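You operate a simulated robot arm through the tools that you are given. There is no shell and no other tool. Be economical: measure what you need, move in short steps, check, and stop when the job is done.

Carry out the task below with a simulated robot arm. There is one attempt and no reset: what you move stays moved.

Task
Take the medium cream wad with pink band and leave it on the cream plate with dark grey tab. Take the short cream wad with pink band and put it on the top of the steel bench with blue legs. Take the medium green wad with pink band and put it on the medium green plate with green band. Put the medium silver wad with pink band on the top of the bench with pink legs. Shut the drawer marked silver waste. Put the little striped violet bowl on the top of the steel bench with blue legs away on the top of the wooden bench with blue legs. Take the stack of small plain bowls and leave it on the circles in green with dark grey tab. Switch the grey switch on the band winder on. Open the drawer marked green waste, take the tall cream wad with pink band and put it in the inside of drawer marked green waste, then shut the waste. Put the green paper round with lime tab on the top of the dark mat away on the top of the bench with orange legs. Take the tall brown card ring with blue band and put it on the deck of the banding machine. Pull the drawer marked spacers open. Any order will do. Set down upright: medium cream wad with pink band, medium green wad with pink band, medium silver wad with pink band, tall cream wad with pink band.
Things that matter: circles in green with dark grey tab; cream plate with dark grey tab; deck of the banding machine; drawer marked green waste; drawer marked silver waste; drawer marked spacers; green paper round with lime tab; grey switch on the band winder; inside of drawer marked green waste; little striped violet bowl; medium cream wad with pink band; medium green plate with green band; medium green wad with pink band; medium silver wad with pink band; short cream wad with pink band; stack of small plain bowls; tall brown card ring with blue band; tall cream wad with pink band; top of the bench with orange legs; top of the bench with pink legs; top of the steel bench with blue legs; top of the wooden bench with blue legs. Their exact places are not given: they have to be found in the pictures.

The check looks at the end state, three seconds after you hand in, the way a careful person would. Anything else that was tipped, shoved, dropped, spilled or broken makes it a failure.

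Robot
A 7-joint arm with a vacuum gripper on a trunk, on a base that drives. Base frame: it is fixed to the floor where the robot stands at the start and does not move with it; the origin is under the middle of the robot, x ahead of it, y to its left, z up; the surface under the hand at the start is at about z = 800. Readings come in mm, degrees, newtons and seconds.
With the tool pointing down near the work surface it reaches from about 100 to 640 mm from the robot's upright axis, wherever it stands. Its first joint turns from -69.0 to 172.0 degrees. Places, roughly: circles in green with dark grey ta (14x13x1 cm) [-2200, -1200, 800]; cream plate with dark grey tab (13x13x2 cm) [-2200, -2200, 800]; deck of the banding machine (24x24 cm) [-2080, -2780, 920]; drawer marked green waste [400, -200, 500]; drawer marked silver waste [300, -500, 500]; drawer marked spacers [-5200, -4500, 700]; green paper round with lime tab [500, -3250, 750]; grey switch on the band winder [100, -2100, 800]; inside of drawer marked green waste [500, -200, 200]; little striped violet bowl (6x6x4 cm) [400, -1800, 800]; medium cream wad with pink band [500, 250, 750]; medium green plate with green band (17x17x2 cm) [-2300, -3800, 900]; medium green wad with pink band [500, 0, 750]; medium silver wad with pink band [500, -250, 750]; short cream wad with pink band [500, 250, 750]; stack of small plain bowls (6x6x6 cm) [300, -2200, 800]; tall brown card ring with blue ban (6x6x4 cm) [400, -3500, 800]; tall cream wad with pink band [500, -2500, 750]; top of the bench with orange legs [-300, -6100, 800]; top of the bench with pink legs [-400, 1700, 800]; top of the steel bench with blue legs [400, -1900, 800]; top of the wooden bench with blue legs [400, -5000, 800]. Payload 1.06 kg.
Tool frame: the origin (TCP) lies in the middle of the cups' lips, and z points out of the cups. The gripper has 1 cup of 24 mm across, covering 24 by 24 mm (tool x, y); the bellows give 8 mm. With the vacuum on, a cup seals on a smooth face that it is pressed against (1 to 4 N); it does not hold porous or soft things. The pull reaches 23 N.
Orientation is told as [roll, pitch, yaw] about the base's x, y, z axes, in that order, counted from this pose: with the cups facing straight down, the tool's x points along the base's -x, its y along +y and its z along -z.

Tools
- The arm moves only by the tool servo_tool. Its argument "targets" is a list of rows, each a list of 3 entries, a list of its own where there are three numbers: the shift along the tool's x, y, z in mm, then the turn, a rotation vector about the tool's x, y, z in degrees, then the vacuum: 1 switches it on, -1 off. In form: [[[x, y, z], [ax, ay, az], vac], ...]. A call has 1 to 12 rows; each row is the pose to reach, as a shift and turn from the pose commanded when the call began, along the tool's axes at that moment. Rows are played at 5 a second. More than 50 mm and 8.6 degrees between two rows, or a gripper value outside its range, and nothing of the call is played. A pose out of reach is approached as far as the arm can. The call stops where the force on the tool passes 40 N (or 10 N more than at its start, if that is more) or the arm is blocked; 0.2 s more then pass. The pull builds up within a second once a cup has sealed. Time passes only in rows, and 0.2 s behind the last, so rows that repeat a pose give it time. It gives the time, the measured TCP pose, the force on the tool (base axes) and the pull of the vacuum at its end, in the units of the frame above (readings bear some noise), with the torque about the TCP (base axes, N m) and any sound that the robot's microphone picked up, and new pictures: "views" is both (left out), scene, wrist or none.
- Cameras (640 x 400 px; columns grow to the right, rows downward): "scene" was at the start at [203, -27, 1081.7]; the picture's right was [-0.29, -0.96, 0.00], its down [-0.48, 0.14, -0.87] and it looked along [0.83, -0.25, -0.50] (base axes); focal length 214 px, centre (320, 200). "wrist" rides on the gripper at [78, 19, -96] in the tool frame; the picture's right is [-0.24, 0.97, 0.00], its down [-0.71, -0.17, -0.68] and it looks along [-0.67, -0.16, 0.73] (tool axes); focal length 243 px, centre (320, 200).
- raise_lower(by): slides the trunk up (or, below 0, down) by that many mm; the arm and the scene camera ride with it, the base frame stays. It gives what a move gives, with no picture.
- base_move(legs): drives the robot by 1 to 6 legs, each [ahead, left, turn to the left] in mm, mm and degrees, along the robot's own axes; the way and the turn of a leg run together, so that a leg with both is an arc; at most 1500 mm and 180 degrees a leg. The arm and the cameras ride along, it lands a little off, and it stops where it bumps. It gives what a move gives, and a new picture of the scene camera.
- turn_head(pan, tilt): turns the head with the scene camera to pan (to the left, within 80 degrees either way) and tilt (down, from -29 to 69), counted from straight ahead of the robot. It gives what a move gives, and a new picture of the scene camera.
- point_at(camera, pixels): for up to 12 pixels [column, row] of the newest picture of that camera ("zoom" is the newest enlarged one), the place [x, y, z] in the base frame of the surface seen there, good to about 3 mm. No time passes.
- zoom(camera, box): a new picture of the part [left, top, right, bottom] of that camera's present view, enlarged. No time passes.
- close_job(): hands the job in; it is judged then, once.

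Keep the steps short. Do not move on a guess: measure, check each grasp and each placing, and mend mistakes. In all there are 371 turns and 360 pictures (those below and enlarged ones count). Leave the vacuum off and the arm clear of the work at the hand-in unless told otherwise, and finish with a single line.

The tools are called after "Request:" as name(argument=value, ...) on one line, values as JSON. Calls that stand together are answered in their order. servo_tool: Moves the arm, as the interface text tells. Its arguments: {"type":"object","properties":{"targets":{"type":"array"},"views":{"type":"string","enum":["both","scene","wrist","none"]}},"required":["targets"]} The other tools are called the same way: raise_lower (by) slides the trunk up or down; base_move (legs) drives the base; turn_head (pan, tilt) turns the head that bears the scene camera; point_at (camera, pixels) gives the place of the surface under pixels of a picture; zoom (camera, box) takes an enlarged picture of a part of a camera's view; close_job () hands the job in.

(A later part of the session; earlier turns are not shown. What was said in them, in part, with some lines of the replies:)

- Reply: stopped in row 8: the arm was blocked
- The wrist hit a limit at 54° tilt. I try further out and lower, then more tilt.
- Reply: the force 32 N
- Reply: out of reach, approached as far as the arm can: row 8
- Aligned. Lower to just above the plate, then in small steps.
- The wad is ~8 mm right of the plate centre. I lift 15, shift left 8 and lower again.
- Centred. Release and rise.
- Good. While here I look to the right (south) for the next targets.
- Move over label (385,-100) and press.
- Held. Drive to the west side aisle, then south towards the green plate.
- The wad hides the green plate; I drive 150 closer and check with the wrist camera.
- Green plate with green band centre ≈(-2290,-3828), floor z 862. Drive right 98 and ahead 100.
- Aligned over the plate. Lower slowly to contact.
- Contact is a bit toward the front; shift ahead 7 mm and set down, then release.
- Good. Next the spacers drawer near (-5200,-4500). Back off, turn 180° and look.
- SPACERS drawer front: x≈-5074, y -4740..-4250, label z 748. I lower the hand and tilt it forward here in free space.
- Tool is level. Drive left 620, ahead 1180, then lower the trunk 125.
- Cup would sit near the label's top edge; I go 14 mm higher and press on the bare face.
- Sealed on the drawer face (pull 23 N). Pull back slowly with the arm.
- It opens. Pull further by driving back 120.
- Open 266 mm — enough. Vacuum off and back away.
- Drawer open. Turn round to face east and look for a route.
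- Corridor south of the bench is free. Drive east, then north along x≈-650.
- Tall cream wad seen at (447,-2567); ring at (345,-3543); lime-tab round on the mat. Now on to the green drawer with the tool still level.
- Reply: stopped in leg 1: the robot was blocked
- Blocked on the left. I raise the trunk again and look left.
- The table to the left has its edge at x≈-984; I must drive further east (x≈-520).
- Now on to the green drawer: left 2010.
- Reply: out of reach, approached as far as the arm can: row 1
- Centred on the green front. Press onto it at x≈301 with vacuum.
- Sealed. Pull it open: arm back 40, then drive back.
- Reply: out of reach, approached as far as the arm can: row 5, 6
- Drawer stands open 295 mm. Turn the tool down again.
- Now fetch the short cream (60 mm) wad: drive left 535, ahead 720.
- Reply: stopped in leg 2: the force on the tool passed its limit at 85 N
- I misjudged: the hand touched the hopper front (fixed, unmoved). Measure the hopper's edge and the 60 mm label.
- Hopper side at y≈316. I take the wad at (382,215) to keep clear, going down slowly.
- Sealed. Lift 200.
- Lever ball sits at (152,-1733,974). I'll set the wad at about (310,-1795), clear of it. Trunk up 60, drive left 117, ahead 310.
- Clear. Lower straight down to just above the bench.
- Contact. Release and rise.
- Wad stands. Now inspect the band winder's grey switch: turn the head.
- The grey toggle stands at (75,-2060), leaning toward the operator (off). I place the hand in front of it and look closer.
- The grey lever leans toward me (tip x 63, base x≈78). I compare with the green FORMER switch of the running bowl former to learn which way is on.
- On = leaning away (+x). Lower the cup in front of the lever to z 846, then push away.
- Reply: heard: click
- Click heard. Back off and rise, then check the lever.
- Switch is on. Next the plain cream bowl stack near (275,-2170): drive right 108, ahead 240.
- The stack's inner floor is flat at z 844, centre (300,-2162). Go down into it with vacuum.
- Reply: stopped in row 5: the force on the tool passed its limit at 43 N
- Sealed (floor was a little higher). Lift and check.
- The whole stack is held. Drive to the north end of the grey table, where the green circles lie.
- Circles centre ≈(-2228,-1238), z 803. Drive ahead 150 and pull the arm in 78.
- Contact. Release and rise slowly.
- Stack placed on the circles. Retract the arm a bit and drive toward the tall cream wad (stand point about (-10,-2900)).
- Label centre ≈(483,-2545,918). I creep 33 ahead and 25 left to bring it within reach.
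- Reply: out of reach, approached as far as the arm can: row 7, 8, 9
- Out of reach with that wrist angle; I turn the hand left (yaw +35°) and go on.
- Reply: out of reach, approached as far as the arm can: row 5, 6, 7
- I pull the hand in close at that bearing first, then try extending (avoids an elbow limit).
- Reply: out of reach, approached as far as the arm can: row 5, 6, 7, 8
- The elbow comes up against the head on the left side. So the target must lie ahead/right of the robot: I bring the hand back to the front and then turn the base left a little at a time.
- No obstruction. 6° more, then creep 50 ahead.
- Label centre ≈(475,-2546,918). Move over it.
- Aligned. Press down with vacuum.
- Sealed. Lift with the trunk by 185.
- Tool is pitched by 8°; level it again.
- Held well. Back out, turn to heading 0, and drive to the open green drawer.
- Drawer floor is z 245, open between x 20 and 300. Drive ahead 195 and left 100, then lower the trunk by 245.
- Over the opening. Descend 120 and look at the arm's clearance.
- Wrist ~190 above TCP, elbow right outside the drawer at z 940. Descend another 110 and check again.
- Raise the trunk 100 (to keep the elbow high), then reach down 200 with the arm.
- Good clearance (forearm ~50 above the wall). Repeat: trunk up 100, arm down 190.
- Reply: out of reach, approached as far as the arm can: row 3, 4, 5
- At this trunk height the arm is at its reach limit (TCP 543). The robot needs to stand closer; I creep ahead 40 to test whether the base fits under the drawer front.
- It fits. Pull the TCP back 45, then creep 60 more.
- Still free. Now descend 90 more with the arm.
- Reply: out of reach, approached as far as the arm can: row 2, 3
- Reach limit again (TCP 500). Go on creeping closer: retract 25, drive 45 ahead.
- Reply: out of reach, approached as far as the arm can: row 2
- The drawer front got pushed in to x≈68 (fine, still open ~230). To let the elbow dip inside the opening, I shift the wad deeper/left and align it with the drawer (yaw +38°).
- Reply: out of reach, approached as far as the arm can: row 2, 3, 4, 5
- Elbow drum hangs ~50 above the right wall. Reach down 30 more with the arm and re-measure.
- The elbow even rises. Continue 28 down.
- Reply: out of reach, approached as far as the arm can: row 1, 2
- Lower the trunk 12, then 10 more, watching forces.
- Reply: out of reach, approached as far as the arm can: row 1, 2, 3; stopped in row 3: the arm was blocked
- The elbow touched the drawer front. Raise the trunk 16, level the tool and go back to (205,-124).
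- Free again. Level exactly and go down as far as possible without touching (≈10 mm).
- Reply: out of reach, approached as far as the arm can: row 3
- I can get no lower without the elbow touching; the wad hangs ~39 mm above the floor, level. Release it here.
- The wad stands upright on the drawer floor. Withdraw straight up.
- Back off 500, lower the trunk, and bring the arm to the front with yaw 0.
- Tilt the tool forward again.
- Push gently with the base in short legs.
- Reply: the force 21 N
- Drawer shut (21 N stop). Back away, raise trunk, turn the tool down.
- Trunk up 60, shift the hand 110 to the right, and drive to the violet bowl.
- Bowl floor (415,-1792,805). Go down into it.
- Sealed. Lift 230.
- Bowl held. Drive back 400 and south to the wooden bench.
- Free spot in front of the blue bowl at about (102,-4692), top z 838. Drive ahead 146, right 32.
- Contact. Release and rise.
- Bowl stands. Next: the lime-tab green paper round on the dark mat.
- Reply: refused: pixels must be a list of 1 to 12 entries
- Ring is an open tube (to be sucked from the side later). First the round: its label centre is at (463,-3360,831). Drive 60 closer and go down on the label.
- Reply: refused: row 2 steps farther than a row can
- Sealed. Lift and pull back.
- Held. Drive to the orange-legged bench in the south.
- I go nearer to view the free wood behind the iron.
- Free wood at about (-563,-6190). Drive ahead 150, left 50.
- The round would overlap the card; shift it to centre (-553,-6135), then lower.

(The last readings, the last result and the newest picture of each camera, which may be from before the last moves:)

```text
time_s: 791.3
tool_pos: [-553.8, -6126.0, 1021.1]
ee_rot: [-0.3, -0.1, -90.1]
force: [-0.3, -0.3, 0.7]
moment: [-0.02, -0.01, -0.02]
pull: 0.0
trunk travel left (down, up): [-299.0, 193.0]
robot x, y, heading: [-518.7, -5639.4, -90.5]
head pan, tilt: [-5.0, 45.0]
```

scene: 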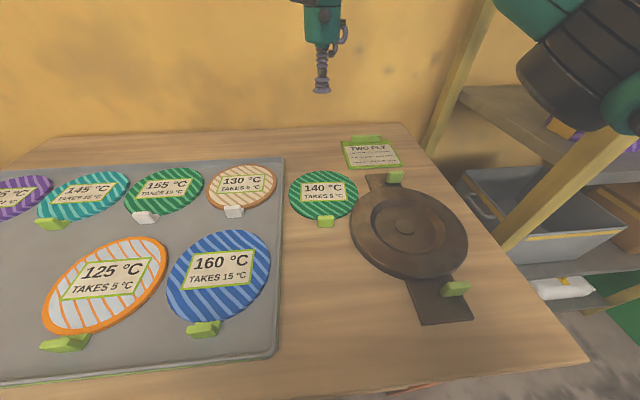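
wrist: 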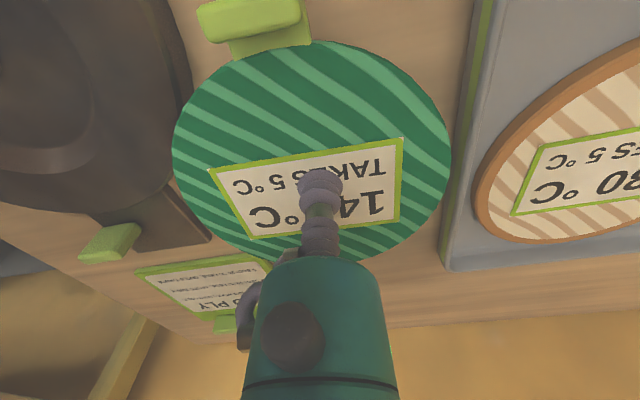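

Round is placed. Now the card ring: drive back to the teal bench, then set the tool level.

Request:
base_move(legs=[[-370, 0, 0], [0, 0, 90.4], [-40, 0, 0], [0, 1500, 0], [0, 190, 0]])

Request:
raise_lower(by=-60)

Request:
turn_head(pan=5, tilt=30)

```text
time_s: 812.8
tool_pos: [-63.4, -3620.1, 1019.1]
ee_rot: [-0.2, -0.1, 0.1]
force: [0.1, -0.2, 0.7]
moment: [-0.03, 0.02, 0.01]
pull: 0.1
trunk travel left (down, up): [-299.0, 193.0]
robot x, y, heading: [-552.2, -3583.5, -0.2]
head pan, tilt: [-5.0, 45.0]
```

scene: 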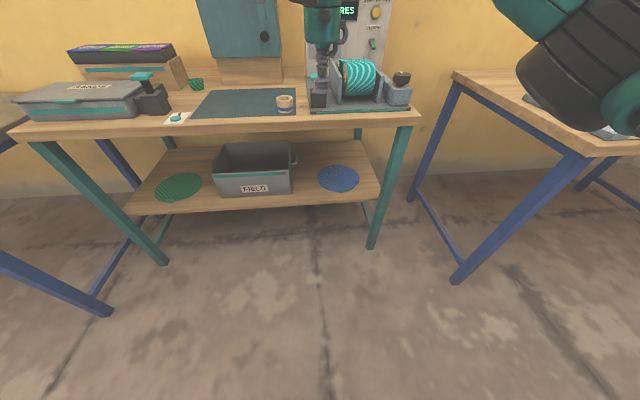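

```text
time_s: 813.8
tool_pos: [-63.5, -3618.9, 960.0]
ee_rot: [-0.2, -0.1, 0.1]
force: [0.4, 0.9, 0.0]
moment: [0.01, 0.01, 0.01]
pull: 0.0
trunk travel left (down, up): [-239.0, 253.0]
robot x, y, heading: [-552.4, -3585.0, -0.4]
head pan, tilt: [-5.0, 45.0]
```

```text
time_s: 814.5
tool_pos: [-63.3, -3620.7, 960.5]
ee_rot: [-0.2, -0.1, 0.1]
force: [0.7, -0.3, -0.4]
moment: [0.01, -0.03, 0.02]
pull: 0.1
trunk travel left (down, up): [-239.0, 253.0]
robot x, y, heading: [-548.0, -3584.6, -0.2]
head pan, tilt: [5.0, 30.0]
```

scene: 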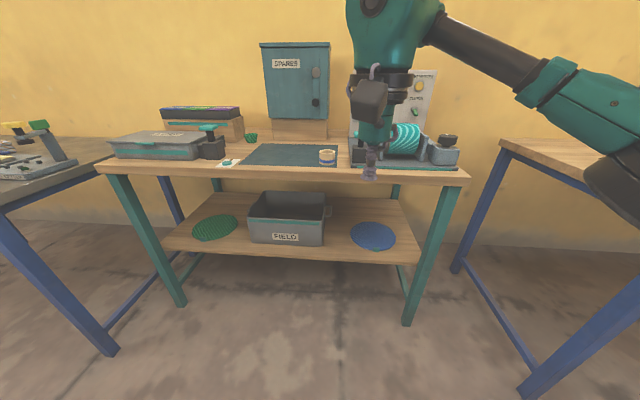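

Tilt the tool level (camera side down), at free space.

Request:
servo_tool(targets=[[[-10, 0, 10], [0, -8, 0], -1], [[-20, 0, 20], [0, -16, 0], -1], [[-30, 0, 40], [0, -24, 0], -1], [[-40, 0, 57], [0, -32, 0], -1], [[-40, 0, 57], [0, -40, 0], -1], [[-40, 0, 57], [0, -48, 0], -1], [[-40, 0, 57], [0, -56, 0], -1], [[-40, 0, 57], [0, -64, 0], -1], [[-40, 0, 57], [0, -72, 0], -1], [[-40, 0, 57], [0, -80, 0], -1], [[-40, 0, 57], [0, -88, 0], -1], [[-40, 0, 57], [0, -90, 0], -1]], views="scene")

Request:
zoom(camera="scene", box=[290, 130, 370, 190])

Request:
point_at(camera="scene", pixels=[[327, 152], [320, 157], [335, 157], [327, 157], [327, 163], [322, 160], [332, 160]])

```text
time_s: 817.1
tool_pos: [-22.5, -3620.9, 904.0]
ee_rot: [-135.7, -89.7, 135.7]
force: [-0.3, 0.4, 0.2]
moment: [0.02, -0.04, 0.02]
pull: 0.0
trunk travel left (down, up): [-239.0, 253.0]
robot x, y, heading: [-552.0, -3584.6, -0.2]
head pan, tilt: [5.0, 30.0]
```

scene: 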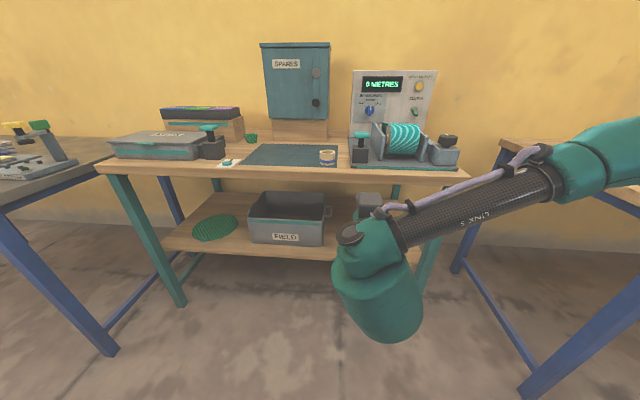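

```text
6.67 times, centred on (330, 160) of scene
```

zoom: 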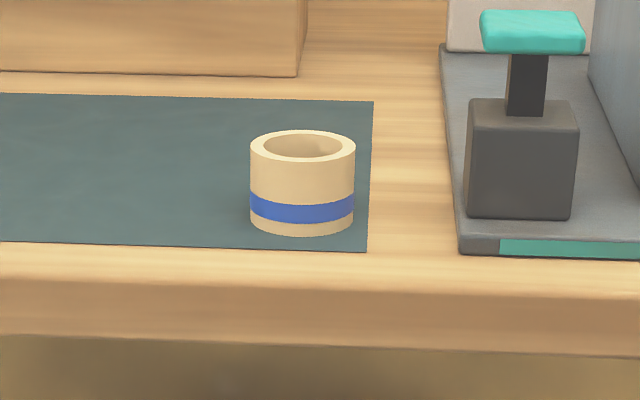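

```text
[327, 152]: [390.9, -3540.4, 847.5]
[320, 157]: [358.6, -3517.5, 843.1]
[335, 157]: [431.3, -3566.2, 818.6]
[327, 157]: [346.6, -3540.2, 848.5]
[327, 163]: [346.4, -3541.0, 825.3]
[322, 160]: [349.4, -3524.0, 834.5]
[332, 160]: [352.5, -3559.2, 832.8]
```

Ring front at x 346, centre y -3540, bare side between z 834–860. I roll the tool 90° so the camera sits to the left instead of below.

Request:
servo_tool(targets=[[[0, 0, 0], [0, 0, 8.2], -1], [[0, 0, 0], [0, 0, 16.4], -1], [[0, 0, 0], [0, 0, 24.6], -1], [[0, 0, 0], [0, 0, 32.8], -1], [[0, 0, 0], [0, 0, 41], -1], [[0, 0, 0], [0, 0, 49.2], -1], [[0, 0, 0], [0, 0, 57.4], -1], [[0, 0, 0], [0, 0, 65.6], -1], [[0, 0, 0], [0, 0, 73.8], -1], [[0, 0, 0], [0, 0, 82], -1], [[0, 0, 0], [0, 0, 90], -1]], views="both")

```text
time_s: 819.5
tool_pos: [-22.7, -3620.2, 903.3]
ee_rot: [90.0, -0.1, -89.8]
force: [-0.7, 0.3, 0.1]
moment: [0.05, 0.01, 0.01]
pull: 0.1
trunk travel left (down, up): [-239.0, 253.0]
robot x, y, heading: [-551.8, -3584.9, -0.2]
head pan, tilt: [5.0, 30.0]
```

scene: 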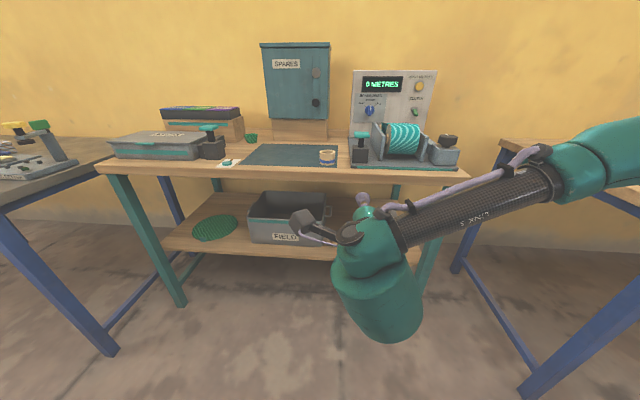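
wrist: 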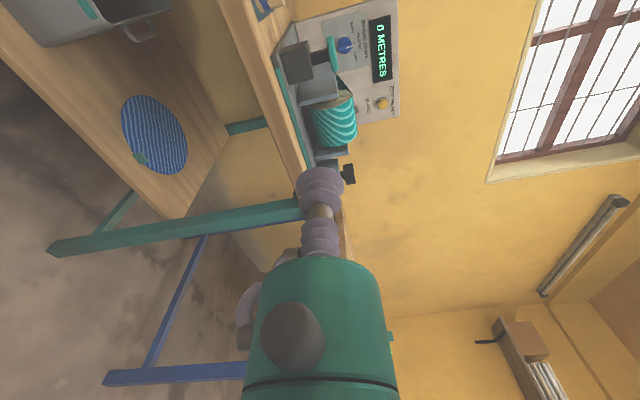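

Drive left 80, ahead 320, and lower the trunk 56.

Request:
base_move(legs=[[0, 80, 0.2]])

Request:
raise_lower(by=-56)

Request:
base_move(legs=[[310, 0, 0]])

Request:
servo_tool(targets=[[[0, 0, 0], [0, 0, 0], -1]], views="wrist")

```text
time_s: 820.9
tool_pos: [-21.5, -3539.6, 903.1]
ee_rot: [90.1, -0.2, -89.8]
force: [0.3, 0.0, -0.7]
moment: [0.0, -0.01, -0.01]
pull: 0.1
trunk travel left (down, up): [-239.0, 253.0]
robot x, y, heading: [-552.3, -3503.7, 0.3]
head pan, tilt: [5.0, 30.0]
```

scene: 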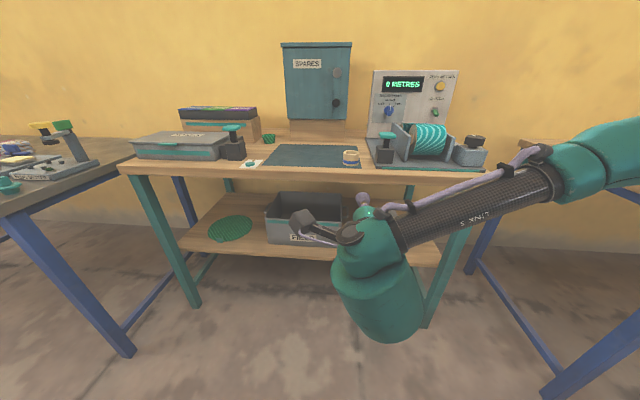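

```text
time_s: 821.9
tool_pos: [-23.4, -3539.6, 847.3]
ee_rot: [90.1, -0.3, -89.8]
force: [0.0, -0.5, -0.4]
moment: [-0.02, 0.01, 0.01]
pull: 0.1
trunk travel left (down, up): [-183.0, 309.0]
robot x, y, heading: [-550.9, -3504.5, -0.0]
head pan, tilt: [5.0, 30.0]
```

```text
time_s: 824.0
tool_pos: [285.3, -3537.4, 847.1]
ee_rot: [90.1, -0.2, -89.7]
force: [0.2, -0.7, 1.0]
moment: [0.01, -0.01, -0.01]
pull: 0.1
trunk travel left (down, up): [-183.0, 309.0]
robot x, y, heading: [-239.2, -3501.1, 0.5]
head pan, tilt: [5.0, 30.0]
```

scene: 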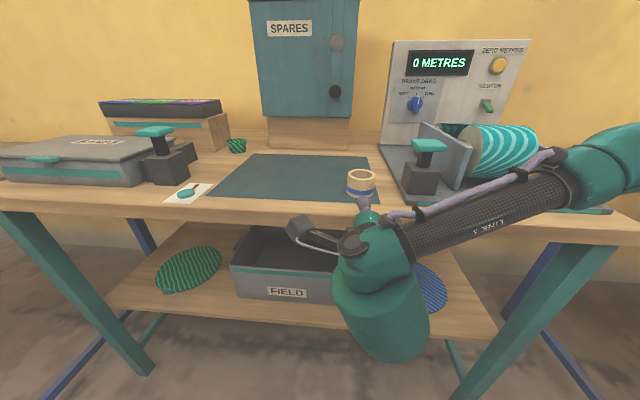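

```text
time_s: 824.4
tool_pos: [284.4, -3538.2, 848.4]
ee_rot: [90.2, -0.2, -89.5]
force: [0.2, -0.4, -0.1]
moment: [0.01, 0.02, -0.01]
pull: 0.0
trunk travel left (down, up): [-183.0, 309.0]
robot x, y, heading: [-242.7, -3499.6, 0.2]
head pan, tilt: [5.0, 30.0]
```

wrist: 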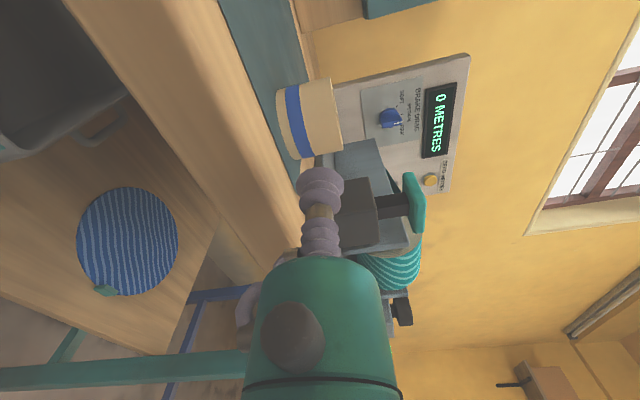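

Request:
point_at(camera="scene", pixels=[[540, 165], [500, 195], [450, 225], [600, 160], [428, 145], [425, 180], [362, 185], [350, 182], [374, 186], [380, 250]])

Request:
point_at(camera="wrist", pixels=[[325, 115], [335, 110], [318, 100], [318, 140], [293, 120], [305, 120]])

```text
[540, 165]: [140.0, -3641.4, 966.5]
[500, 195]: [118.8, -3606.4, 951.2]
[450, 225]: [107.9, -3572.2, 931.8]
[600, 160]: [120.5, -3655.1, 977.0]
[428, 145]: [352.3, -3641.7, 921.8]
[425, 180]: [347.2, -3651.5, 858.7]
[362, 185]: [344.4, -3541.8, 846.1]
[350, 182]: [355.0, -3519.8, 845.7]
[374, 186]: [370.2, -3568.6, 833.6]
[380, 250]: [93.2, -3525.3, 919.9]
```

```text
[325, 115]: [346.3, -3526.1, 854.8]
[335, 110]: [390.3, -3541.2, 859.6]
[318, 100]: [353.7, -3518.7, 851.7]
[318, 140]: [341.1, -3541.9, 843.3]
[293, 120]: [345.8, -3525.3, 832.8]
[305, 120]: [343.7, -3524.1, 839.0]
```

Axis lines up with the ring. Advance slowly with vacuum on.

Request:
servo_tool(targets=[[[-3, -1, 20], [0, 0, 0], -1], [[-3, -1, 40], [0, 0, 0], -1], [[-3, -1, 52], [0, 0, 0], 1], [[-3, -1, 57], [0, 0, 0], 1], [[-3, -1, 60], [0, 0, 0], 1], [[-3, -1, 62], [0, 0, 0], 1], [[-3, -1, 63], [0, 0, 0], 1], [[-3, -1, 64], [0, 0, 0], 1], [[-3, -1, 64], [0, 0, 0], 1]])

```text
time_s: 826.4
tool_pos: [350.1, -3539.5, 845.8]
ee_rot: [90.2, -0.2, -89.5]
force: [-1.4, 0.0, 3.3]
moment: [0.01, 0.01, -0.06]
pull: 23.0
trunk travel left (down, up): [-183.0, 309.0]
robot x, y, heading: [-242.2, -3500.6, 0.1]
head pan, tilt: [5.0, 30.0]
```

scene: 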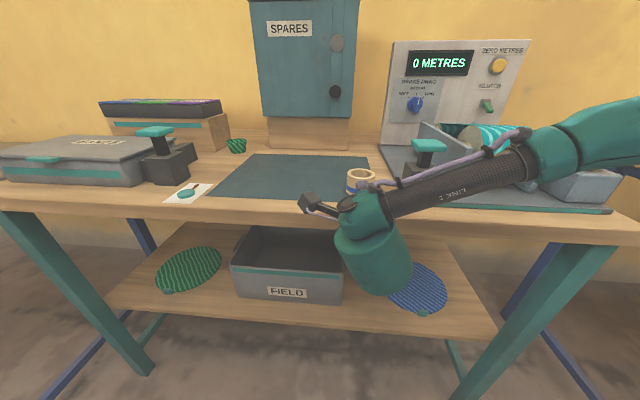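
wrist: 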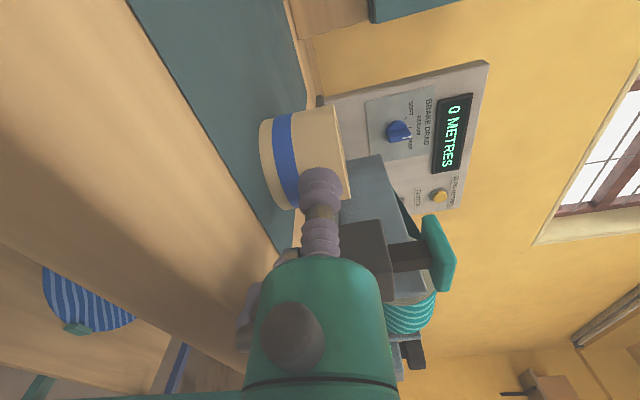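

Sealed on the ring's side (pull 23 N). Lift with the trunk, then back away.

Request:
servo_tool(targets=[[[0, 3, 0], [0, 0, 0], 1], [[0, 10, 0], [0, 0, 0], 1], [[0, 20, 0], [0, 0, 0], 1]], views="none")

Request:
raise_lower(by=180)

Request:
base_move(legs=[[-310, 0, 0]])

```text
time_s: 827.1
tool_pos: [350.2, -3538.2, 865.7]
ee_rot: [90.1, -0.2, -89.5]
force: [0.7, 0.8, -0.2]
moment: [0.01, -0.01, -0.01]
pull: 0.0
trunk travel left (down, up): [-183.0, 309.0]
robot x, y, heading: [-244.4, -3502.8, 0.0]
head pan, tilt: [5.0, 30.0]
```

```text
time_s: 829.1
tool_pos: [350.0, -3540.1, 1046.0]
ee_rot: [90.1, -0.2, -89.5]
force: [0.5, 0.0, 0.7]
moment: [0.0, 0.04, 0.0]
pull: 0.2
trunk travel left (down, up): [-363.0, 129.0]
robot x, y, heading: [-243.5, -3500.7, 0.4]
head pan, tilt: [5.0, 30.0]
```

```text
time_s: 831.2
tool_pos: [41.4, -3540.2, 1045.9]
ee_rot: [90.1, -0.3, -89.6]
force: [0.3, 0.3, 0.5]
moment: [-0.01, 0.0, 0.0]
pull: 0.0
trunk travel left (down, up): [-363.0, 129.0]
robot x, y, heading: [-547.1, -3505.6, 0.3]
head pan, tilt: [5.0, 30.0]
```

scene: 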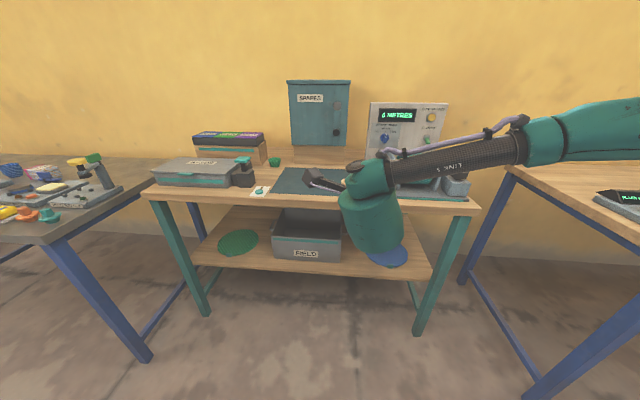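

The seal broke on lifting. Check where the ring is.

Request:
turn_head(pan=10, tilt=30)

Request:
zoom(camera="scene", box=[220, 140, 380, 220])

```text
time_s: 831.9
tool_pos: [43.2, -3540.7, 1045.2]
ee_rot: [90.2, -0.2, -89.5]
force: [0.1, 0.6, -0.7]
moment: [0.01, 0.01, 0.0]
pull: 0.0
trunk travel left (down, up): [-363.0, 129.0]
robot x, y, heading: [-551.4, -3500.6, 0.4]
head pan, tilt: [10.0, 30.0]
```

scene: 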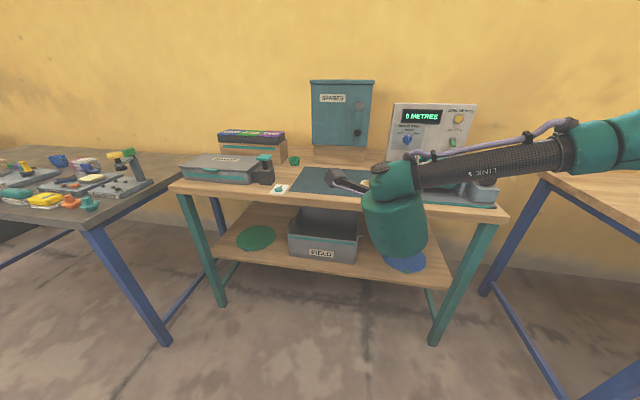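

```text
4.00 times, centred on (300, 180) of scene
```

zoom: 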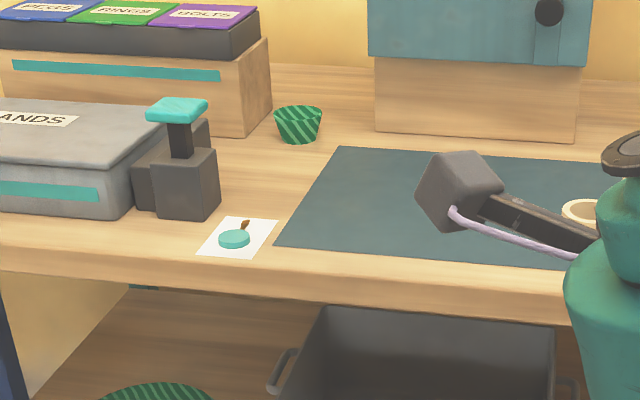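

The ring still stands in place. I retry: approach again at the same spot, press less, and lift very slowly.

Request:
raise_lower(by=-180)

Request:
base_move(legs=[[240, 0, 0]])

Request:
turn_head(pan=5, tilt=35)

Request:
zoom(camera="scene", box=[300, 120, 440, 220])

```text
time_s: 833.9
tool_pos: [42.3, -3541.7, 866.1]
ee_rot: [90.0, -0.2, -89.3]
force: [-0.9, 0.3, 0.6]
moment: [-0.04, -0.01, -0.01]
pull: 0.1
trunk travel left (down, up): [-183.0, 309.0]
robot x, y, heading: [-551.1, -3507.8, 0.5]
head pan, tilt: [10.0, 30.0]
```

```text
time_s: 835.7
tool_pos: [282.0, -3536.4, 865.9]
ee_rot: [90.2, -0.3, -89.2]
force: [1.2, -0.4, -0.4]
moment: [0.0, -0.01, 0.03]
pull: 0.2
trunk travel left (down, up): [-183.0, 309.0]
robot x, y, heading: [-313.3, -3503.5, 0.2]
head pan, tilt: [10.0, 30.0]
```

scene: 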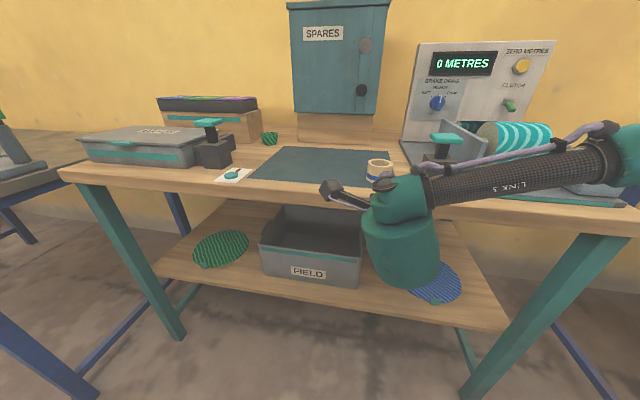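

```text
time_s: 836.3
tool_pos: [281.1, -3537.8, 866.5]
ee_rot: [90.1, -0.1, -89.2]
force: [0.0, -0.3, 0.6]
moment: [-0.03, -0.02, -0.01]
pull: 0.2
trunk travel left (down, up): [-183.0, 309.0]
robot x, y, heading: [-311.4, -3502.2, 0.5]
head pan, tilt: [5.0, 35.0]
```

scene: 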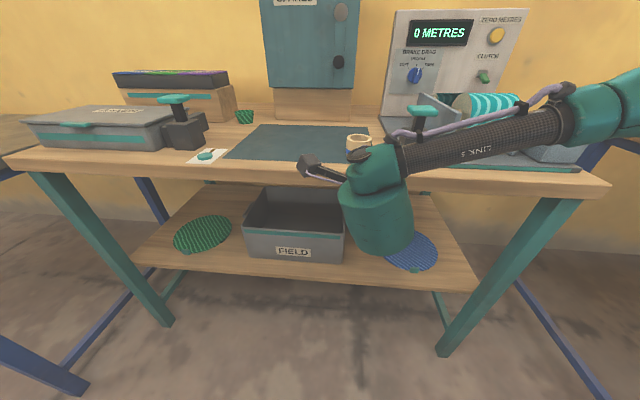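

```text
4.00 times, centred on (370, 170) of scene
```

zoom: 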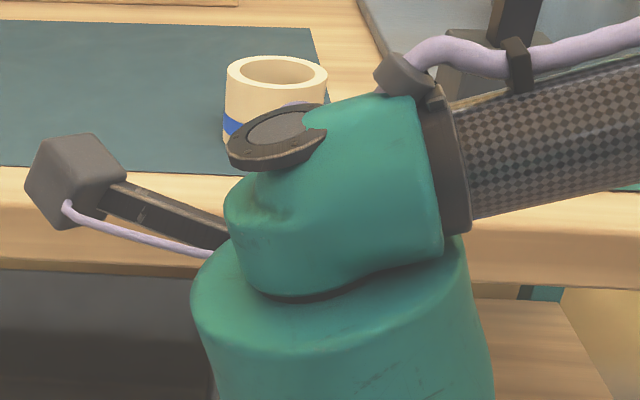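

Request:
servo_tool(targets=[[[-3, -19, 0], [0, 0, 0], -1]], views="wrist")

Request:
zoom(camera="wrist", box=[240, 60, 400, 210])

Request:
point_at(camera="zoom", pixels=[[320, 180], [300, 130], [300, 230], [260, 170], [220, 170], [190, 170], [340, 200], [360, 120], [230, 240], [230, 110]])

```text
time_s: 836.7
tool_pos: [281.5, -3539.6, 847.5]
ee_rot: [90.1, -0.2, -89.3]
force: [0.7, -0.1, -0.5]
moment: [0.01, -0.04, -0.01]
pull: 0.0
trunk travel left (down, up): [-183.0, 309.0]
robot x, y, heading: [-309.9, -3502.9, 0.4]
head pan, tilt: [5.0, 35.0]
```

wrist: 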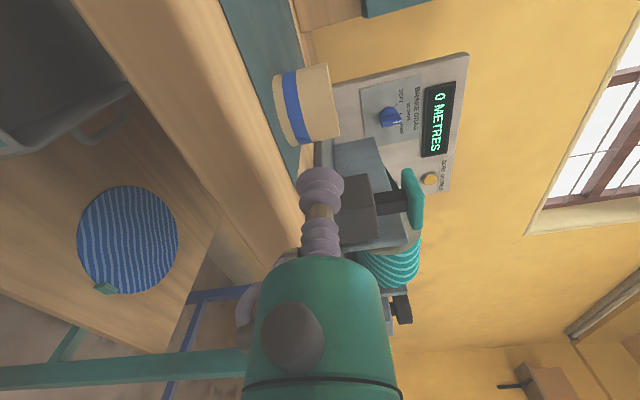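

```text
2.67 times, centred on (320, 135) of wrist
```

zoom: 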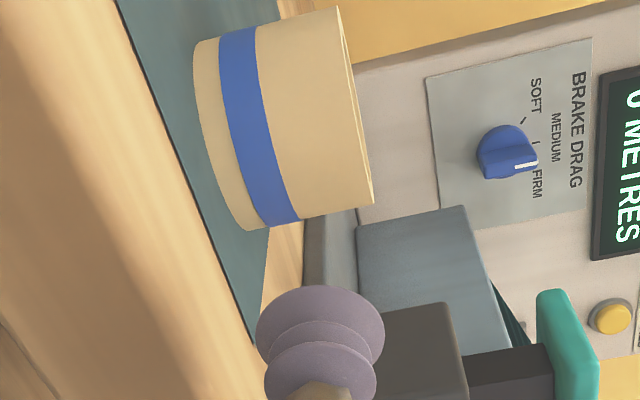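

```text
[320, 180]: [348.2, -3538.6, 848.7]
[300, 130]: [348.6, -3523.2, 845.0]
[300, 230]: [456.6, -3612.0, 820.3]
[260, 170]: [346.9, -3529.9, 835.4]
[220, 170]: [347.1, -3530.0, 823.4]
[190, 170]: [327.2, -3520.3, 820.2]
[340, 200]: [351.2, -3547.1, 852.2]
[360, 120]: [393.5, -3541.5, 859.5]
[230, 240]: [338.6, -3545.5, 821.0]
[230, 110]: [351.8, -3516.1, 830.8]
```

Ring centre line is y≈-3533. Align there, press, then test the hold by a tiny lift.

Request:
servo_tool(targets=[[[6, 1, 25], [0, 0, 0], -1], [[6, 1, 50], [0, 0, 0], -1], [[6, 1, 60], [0, 0, 0], 1], [[6, 1, 65], [0, 0, 0], 1], [[6, 1, 67], [0, 0, 0], 1], [[6, 1, 69], [0, 0, 0], 1], [[6, 1, 71], [0, 0, 0], 1], [[6, 1, 71], [0, 0, 0], 1], [[6, 1, 71], [0, 0, 0], 1], [[6, 1, 71], [0, 0, 0], 1]], views="none")

Request:
servo_tool(targets=[[[0, 0.5, 0], [0, 0, 0], 1], [[0, 1, 0], [0, 0, 0], 1], [[0, 1.5, 0], [0, 0, 0], 1], [[0, 2, 0], [0, 0, 0], 1]], views="wrist")

```text
time_s: 838.9
tool_pos: [352.6, -3532.8, 847.6]
ee_rot: [90.1, -0.2, -89.3]
force: [-0.6, 0.3, 1.0]
moment: [0.03, 0.01, 0.04]
pull: 23.0
trunk travel left (down, up): [-183.0, 309.0]
robot x, y, heading: [-311.0, -3499.8, 0.5]
head pan, tilt: [5.0, 35.0]
```

```text
time_s: 839.9
tool_pos: [352.9, -3532.7, 849.8]
ee_rot: [90.0, -0.1, -89.3]
force: [0.0, 0.1, -0.5]
moment: [-0.01, 0.02, 0.0]
pull: 23.3
trunk travel left (down, up): [-183.0, 309.0]
robot x, y, heading: [-311.7, -3505.2, 0.6]
head pan, tilt: [5.0, 35.0]
```

wrist: 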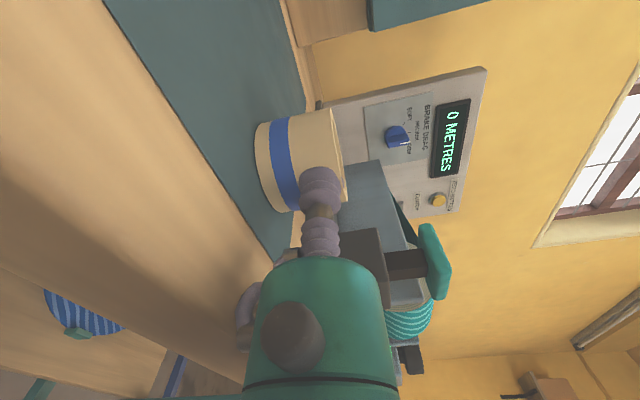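

Held after 2 mm. Continue slowly.

Request:
servo_tool(targets=[[[0, 1, 0], [0, 0, 0], 1], [[0, 3, 0], [0, 0, 0], 1], [[0, 5, 0], [0, 0, 0], 1], [[0, 8, 0], [0, 0, 0], 1], [[0, 12, 0], [0, 0, 0], 1], [[0, 16, 0], [0, 0, 0], 1], [[0, 20, 0], [0, 0, 0], 1]], views="wrist")

```text
time_s: 841.5
tool_pos: [352.1, -3533.1, 870.8]
ee_rot: [90.2, -0.2, -89.2]
force: [-0.3, 0.3, -0.7]
moment: [0.01, -0.03, -0.04]
pull: 22.9
trunk travel left (down, up): [-183.0, 309.0]
robot x, y, heading: [-309.5, -3499.1, 0.6]
head pan, tilt: [5.0, 35.0]
```

wrist: 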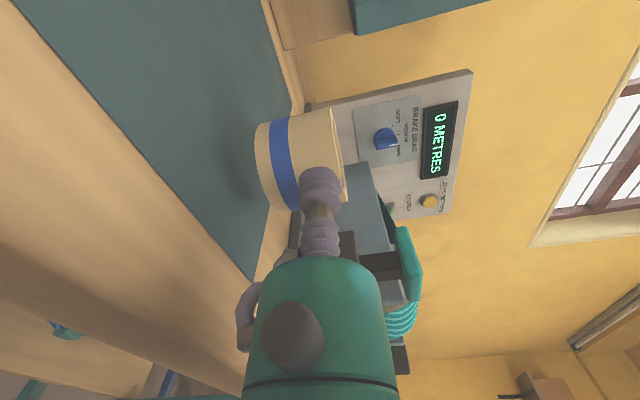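

It holds. Raise the trunk 180 and drive round the south to the west side of the banding bench.

Request:
raise_lower(by=180)

Request:
base_move(legs=[[-240, 0, -0.5], [0, -1500, 0], [-1500, 0, 0], [-1000, 0, 0], [0, 1200, 0], [0, 1000, 0]])

Request:
turn_head(pan=0, tilt=30)

```text
time_s: 843.5
tool_pos: [354.2, -3533.2, 1048.7]
ee_rot: [90.1, -0.2, -89.3]
force: [0.2, -0.3, -0.3]
moment: [0.01, -0.01, 0.0]
pull: 23.1
trunk travel left (down, up): [-363.0, 129.0]
robot x, y, heading: [-312.8, -3502.6, 0.6]
head pan, tilt: [5.0, 35.0]
```

```text
time_s: 888.8
tool_pos: [-2311.0, -2864.7, 1050.3]
ee_rot: [90.1, -0.2, -92.5]
force: [0.0, -0.3, -1.0]
moment: [0.0, 0.0, 0.01]
pull: 22.7
trunk travel left (down, up): [-363.0, 129.0]
robot x, y, heading: [-2968.3, -2796.2, -3.0]
head pan, tilt: [5.0, 35.0]
```

scene: 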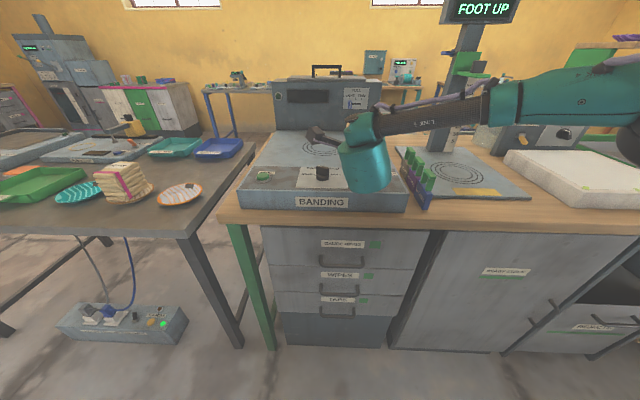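

```text
time_s: 889.5
tool_pos: [-2310.1, -2863.7, 1050.0]
ee_rot: [90.1, -0.2, -92.6]
force: [1.0, -0.2, -0.6]
moment: [-0.02, 0.01, -0.03]
pull: 23.3
trunk travel left (down, up): [-363.0, 129.0]
robot x, y, heading: [-2971.9, -2800.3, -2.8]
head pan, tilt: [0.0, 30.0]
```

scene: 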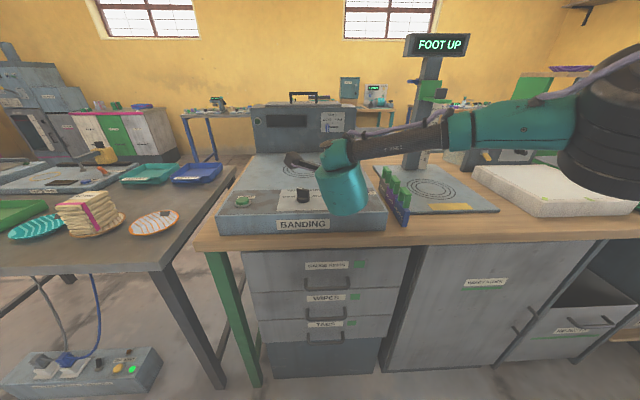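

Still held. Measure the banding machine deck.

Request:
base_move(legs=[[-150, 0, 2.9]])

Request:
zoom(camera="scene", box=[190, 80, 430, 240])

Request:
point_at(camera="zoom", pixels=[[150, 170], [200, 190], [250, 170], [130, 290], [290, 290], [180, 335], [300, 150], [330, 170], [150, 140], [180, 270], [250, 210], [300, 210]])

```text
time_s: 890.9
tool_pos: [-2457.0, -2829.4, 1051.4]
ee_rot: [90.1, -0.2, -89.7]
force: [0.4, 0.4, -0.1]
moment: [-0.01, 0.02, -0.02]
pull: 23.4
trunk travel left (down, up): [-363.0, 129.0]
robot x, y, heading: [-3119.2, -2792.7, 0.2]
head pan, tilt: [0.0, 30.0]
```

scene: 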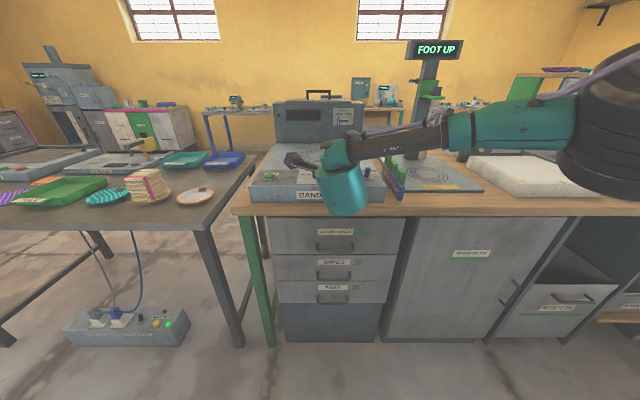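

```text
2.50 times, centred on (310, 160) of scene
```

zoom: 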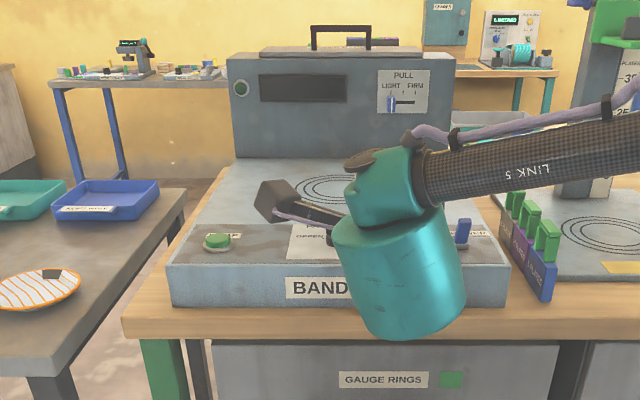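

```text
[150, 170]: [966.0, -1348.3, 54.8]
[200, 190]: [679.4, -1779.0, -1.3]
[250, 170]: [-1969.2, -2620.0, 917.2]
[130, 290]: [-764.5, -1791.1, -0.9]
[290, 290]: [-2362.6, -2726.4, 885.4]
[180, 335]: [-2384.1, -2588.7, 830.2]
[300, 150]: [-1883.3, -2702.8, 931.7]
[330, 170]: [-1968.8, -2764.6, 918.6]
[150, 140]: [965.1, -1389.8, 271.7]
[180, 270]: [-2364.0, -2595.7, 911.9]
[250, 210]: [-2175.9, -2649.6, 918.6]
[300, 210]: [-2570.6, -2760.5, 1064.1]
```

Request:
point_at(camera="zoom", pixels=[[400, 320], [350, 300], [450, 290], [390, 180], [270, 200], [385, 240], [460, 230], [215, 242]])

```text
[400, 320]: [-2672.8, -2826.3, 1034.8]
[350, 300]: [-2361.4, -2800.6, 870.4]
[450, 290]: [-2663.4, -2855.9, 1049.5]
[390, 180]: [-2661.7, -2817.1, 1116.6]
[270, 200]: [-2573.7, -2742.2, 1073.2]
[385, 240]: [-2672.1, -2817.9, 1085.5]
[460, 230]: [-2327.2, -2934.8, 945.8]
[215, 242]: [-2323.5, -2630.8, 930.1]
```

Deck z≈918, control strip in front x -2363..-2200. I tilt the tool 20° down, then drive left 40, ahead 294.

Request:
servo_tool(targets=[[[0, 0, 0], [5, 0, 0], 1], [[0, 0, 0], [10, 0, 0], 1], [[0, 0, 0], [15, 0, 0], 1], [[0, 0, 0], [20, 0, 0], 1]], views="wrist")

Request:
base_move(legs=[[0, 40, 0], [290, 0, 0]])

```text
time_s: 891.9
tool_pos: [-2457.3, -2829.0, 1050.3]
ee_rot: [69.9, -0.1, -89.6]
force: [0.3, -0.6, -0.9]
moment: [-0.02, -0.01, -0.02]
pull: 23.1
trunk travel left (down, up): [-363.0, 129.0]
robot x, y, heading: [-3115.5, -2792.1, 0.2]
head pan, tilt: [0.0, 30.0]
```

wrist: 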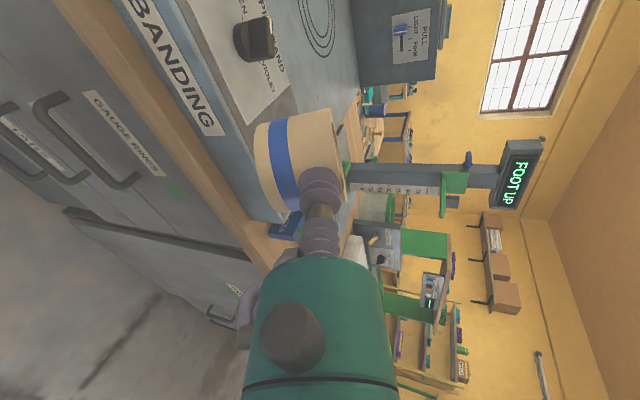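

```text
time_s: 894.5
tool_pos: [-2173.7, -2788.3, 1051.1]
ee_rot: [70.1, -0.2, -89.7]
force: [0.0, 0.1, -0.7]
moment: [0.0, 0.04, -0.02]
pull: 22.6
trunk travel left (down, up): [-363.0, 129.0]
robot x, y, heading: [-2837.6, -2753.3, 0.0]
head pan, tilt: [0.0, 30.0]
```

scene: 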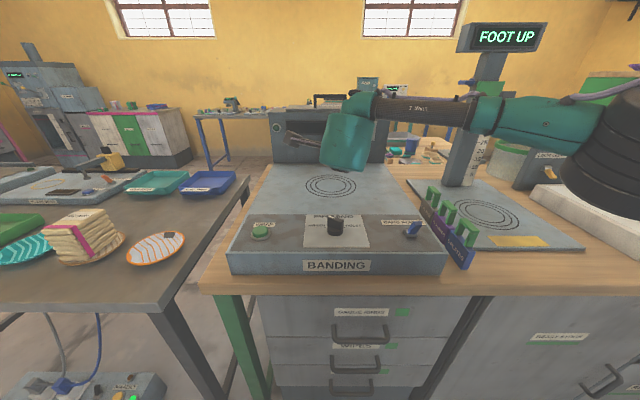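

Request:
point_at(camera="scene", pixels=[[330, 187], [330, 212], [285, 187], [400, 195], [335, 222], [440, 112], [500, 125], [410, 110], [480, 100], [345, 160], [335, 235], [432, 195]])

```text
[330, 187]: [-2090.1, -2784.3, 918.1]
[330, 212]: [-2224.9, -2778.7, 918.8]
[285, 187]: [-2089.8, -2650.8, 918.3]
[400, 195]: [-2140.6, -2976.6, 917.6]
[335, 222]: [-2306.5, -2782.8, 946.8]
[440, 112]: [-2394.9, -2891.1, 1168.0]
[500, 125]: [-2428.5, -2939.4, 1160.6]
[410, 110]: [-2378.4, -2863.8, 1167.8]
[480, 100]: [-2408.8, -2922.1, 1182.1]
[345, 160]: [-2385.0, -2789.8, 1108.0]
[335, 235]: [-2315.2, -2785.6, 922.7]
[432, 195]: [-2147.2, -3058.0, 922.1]
```

Deck surface from x≈-2230; circle centre (-2090,-2784). Drive ahead 50, lower the trunk 72.

Request:
base_move(legs=[[50, 0, 0]])

Request:
raise_lower(by=-72)

Request:
turn_head(pan=-3, tilt=35)

```text
time_s: 895.4
tool_pos: [-2123.8, -2787.8, 1050.3]
ee_rot: [70.1, -0.1, -89.7]
force: [0.5, 0.1, -0.9]
moment: [-0.02, 0.0, 0.0]
pull: 22.9
trunk travel left (down, up): [-363.0, 129.0]
robot x, y, heading: [-2785.6, -2755.0, 0.0]
head pan, tilt: [0.0, 30.0]
```

scene: 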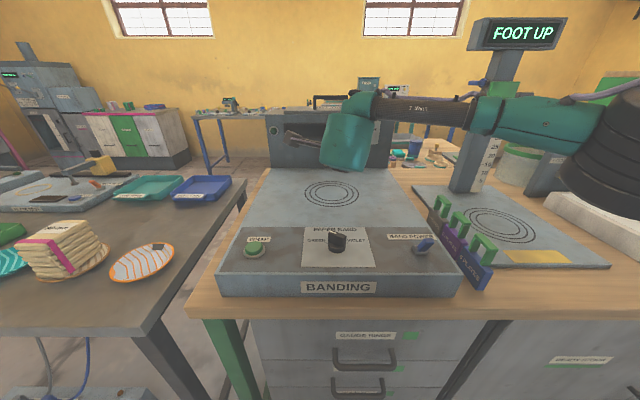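

```text
time_s: 896.5
tool_pos: [-2123.0, -2789.4, 980.0]
ee_rot: [70.1, -0.3, -89.7]
force: [-0.2, -0.1, -0.8]
moment: [0.0, 0.0, -0.01]
pull: 23.0
trunk travel left (down, up): [-291.0, 201.0]
robot x, y, heading: [-2789.0, -2748.3, 0.0]
head pan, tilt: [0.0, 30.0]
```

```text
time_s: 897.1
tool_pos: [-2124.0, -2787.3, 979.0]
ee_rot: [70.1, -0.2, -89.7]
force: [-0.2, -0.3, 0.1]
moment: [0.02, -0.01, -0.01]
pull: 23.1
trunk travel left (down, up): [-291.0, 201.0]
robot x, y, heading: [-2785.8, -2754.6, 0.3]
head pan, tilt: [-3.0, 35.0]
```

scene: 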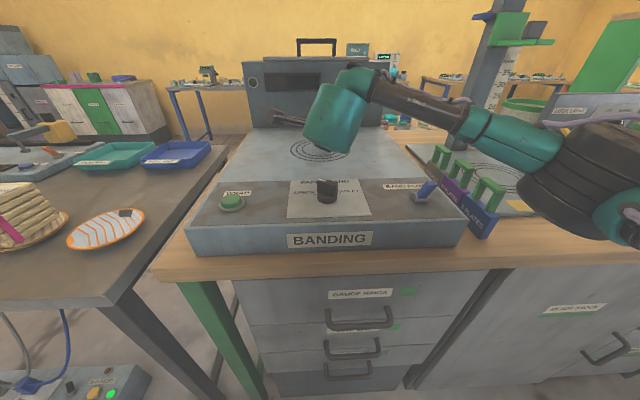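

Request:
point_at(camera="scene", pixels=[[335, 145], [315, 140], [350, 150], [520, 190], [460, 120]])

Request:
servo_tool(targets=[[[0, -4, 1.5], [0, 0, 0], 1], [[0, -8, 3], [0, 0, 0], 1]], views="wrist")

```text
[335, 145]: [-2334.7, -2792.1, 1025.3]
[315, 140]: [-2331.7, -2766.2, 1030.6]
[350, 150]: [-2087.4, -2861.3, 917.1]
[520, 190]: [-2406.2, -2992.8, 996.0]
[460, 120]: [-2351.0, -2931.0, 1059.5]
```

```text
time_s: 897.8
tool_pos: [-2124.1, -2788.3, 971.3]
ee_rot: [70.0, -0.2, -89.6]
force: [0.4, 0.0, 0.1]
moment: [0.02, 0.0, -0.03]
pull: 22.8
trunk travel left (down, up): [-291.0, 201.0]
robot x, y, heading: [-2783.8, -2754.2, 0.2]
head pan, tilt: [-3.0, 35.0]
```

wrist: 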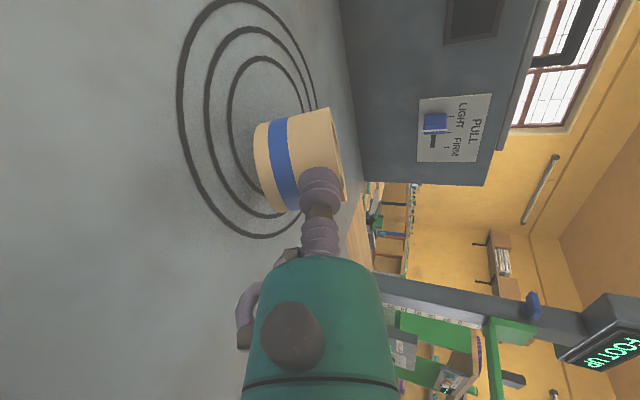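

Request:
servo_tool(targets=[[[0, -2, 0.7], [0, 0, 0], 1], [[0, -4, 1.4], [0, 0, 0], 1], [[0, -6, 2], [0, 0, 0], 1], [[0, -6, 2], [0, 0, 0], 1]], views="none")

```text
time_s: 898.8
tool_pos: [-2124.8, -2788.1, 964.1]
ee_rot: [70.0, -0.2, -89.6]
force: [-0.1, -0.4, -0.8]
moment: [0.0, 0.03, 0.03]
pull: 23.3
trunk travel left (down, up): [-291.0, 201.0]
robot x, y, heading: [-2788.9, -2753.8, 0.4]
head pan, tilt: [-3.0, 35.0]
```

Request:
servo_tool(targets=[[[0, -2, 0.7], [0, 0, 0], 1], [[0, -3.5, 1.2], [0, 0, 0], 1], [[0, -5, 1.7], [0, 0, 0], 1], [[0, -5, 1.7], [0, 0, 0], 1]], views="wrist")

```text
time_s: 899.8
tool_pos: [-2124.4, -2788.1, 960.0]
ee_rot: [70.2, -0.2, -89.7]
force: [-1.4, 0.7, 3.8]
moment: [0.04, -0.13, 0.04]
pull: 23.2
trunk travel left (down, up): [-291.0, 201.0]
robot x, y, heading: [-2788.1, -2753.7, 0.3]
head pan, tilt: [-3.0, 35.0]
```

wrist: 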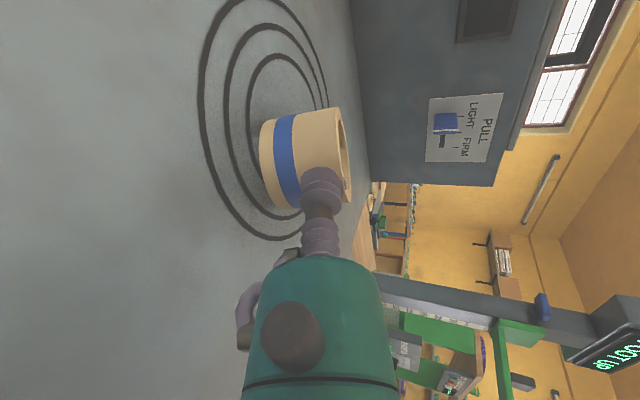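

Far edge touches. Release and let the near side settle; then withdraw along the tool axis.

Request:
servo_tool(targets=[[[0, 0, 0], [0, 0, 0], -1], [[0, 0, 0], [0, 0, 0], -1], [[0, 0, 0], [0, 0, 0], -1], [[0, 0, 0], [0, 0, 0], -1], [[0, 0, -3], [0, 0, 0], -1], [[0, 0, -8], [0, 0, 0], -1], [[0, 0, -20], [0, 0, 0], -1], [[0, 0, -40], [0, 0, 0], -1]], views="wrist")

```text
time_s: 901.5
tool_pos: [-2164.4, -2787.2, 970.4]
ee_rot: [70.0, -0.2, -89.7]
force: [0.6, -0.4, -0.9]
moment: [-0.01, -0.01, 0.02]
pull: 0.1
trunk travel left (down, up): [-291.0, 201.0]
robot x, y, heading: [-2789.7, -2753.6, -0.0]
head pan, tilt: [-3.0, 35.0]
```

wrist: 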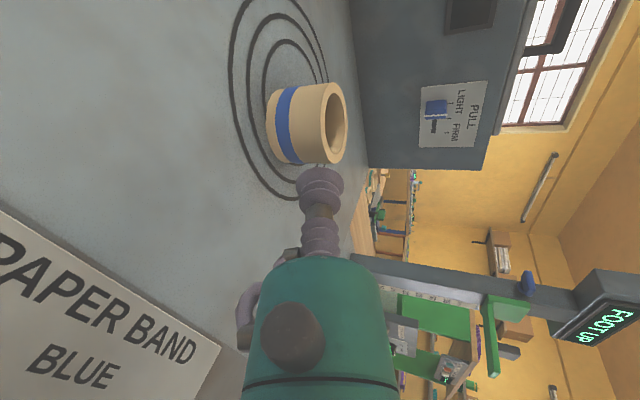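

Ring stands flat on the deck. Raise the trunk and back away, then check.

Request:
raise_lower(by=100)

Request:
base_move(legs=[[-400, 0, 0]])

Request:
turn_head(pan=10, tilt=25)

Request:
zoom(camera="scene", box=[130, 100, 400, 260])

```text
time_s: 902.9
tool_pos: [-2163.0, -2788.3, 1071.8]
ee_rot: [70.1, -0.2, -89.7]
force: [0.1, -1.2, 0.0]
moment: [0.0, 0.0, 0.04]
pull: 0.0
trunk travel left (down, up): [-391.0, 101.0]
robot x, y, heading: [-2784.5, -2755.3, -0.0]
head pan, tilt: [-3.0, 35.0]
```

```text
time_s: 905.4
tool_pos: [-2574.6, -2788.4, 1071.8]
ee_rot: [70.1, -0.2, -89.5]
force: [-0.3, 0.6, -0.7]
moment: [-0.02, 0.03, 0.0]
pull: 0.0
trunk travel left (down, up): [-391.0, 101.0]
robot x, y, heading: [-3200.0, -2756.3, 0.5]
head pan, tilt: [-3.0, 35.0]
```

scene: 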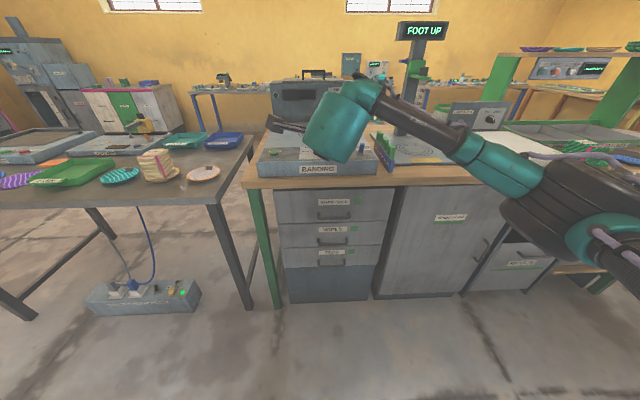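

```text
time_s: 906.2
tool_pos: [-2574.9, -2788.7, 1072.8]
ee_rot: [70.0, -0.2, -89.5]
force: [0.4, -0.4, 0.0]
moment: [-0.02, 0.01, 0.04]
pull: 0.0
trunk travel left (down, up): [-391.0, 101.0]
robot x, y, heading: [-3198.8, -2756.4, 0.3]
head pan, tilt: [10.0, 25.0]
```

scene: 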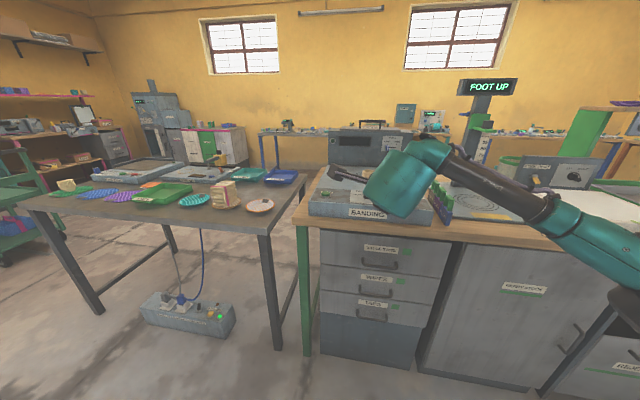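

```text
2.37 times, centred on (265, 180) of scene
```

zoom: 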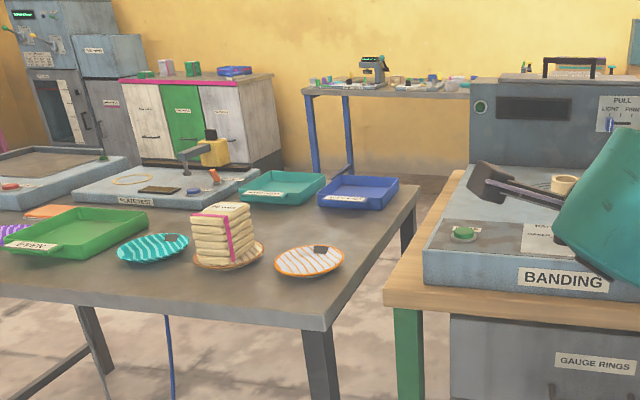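

All steps checked; the vacuum is off and the arm is clear. Handing in.

Request:
close_job()

```text
The job is handed in.
```

I did every step of the task and handed the job in. The one thing I did not check is whether the tall cream wad is still upright after its drawer was shut.
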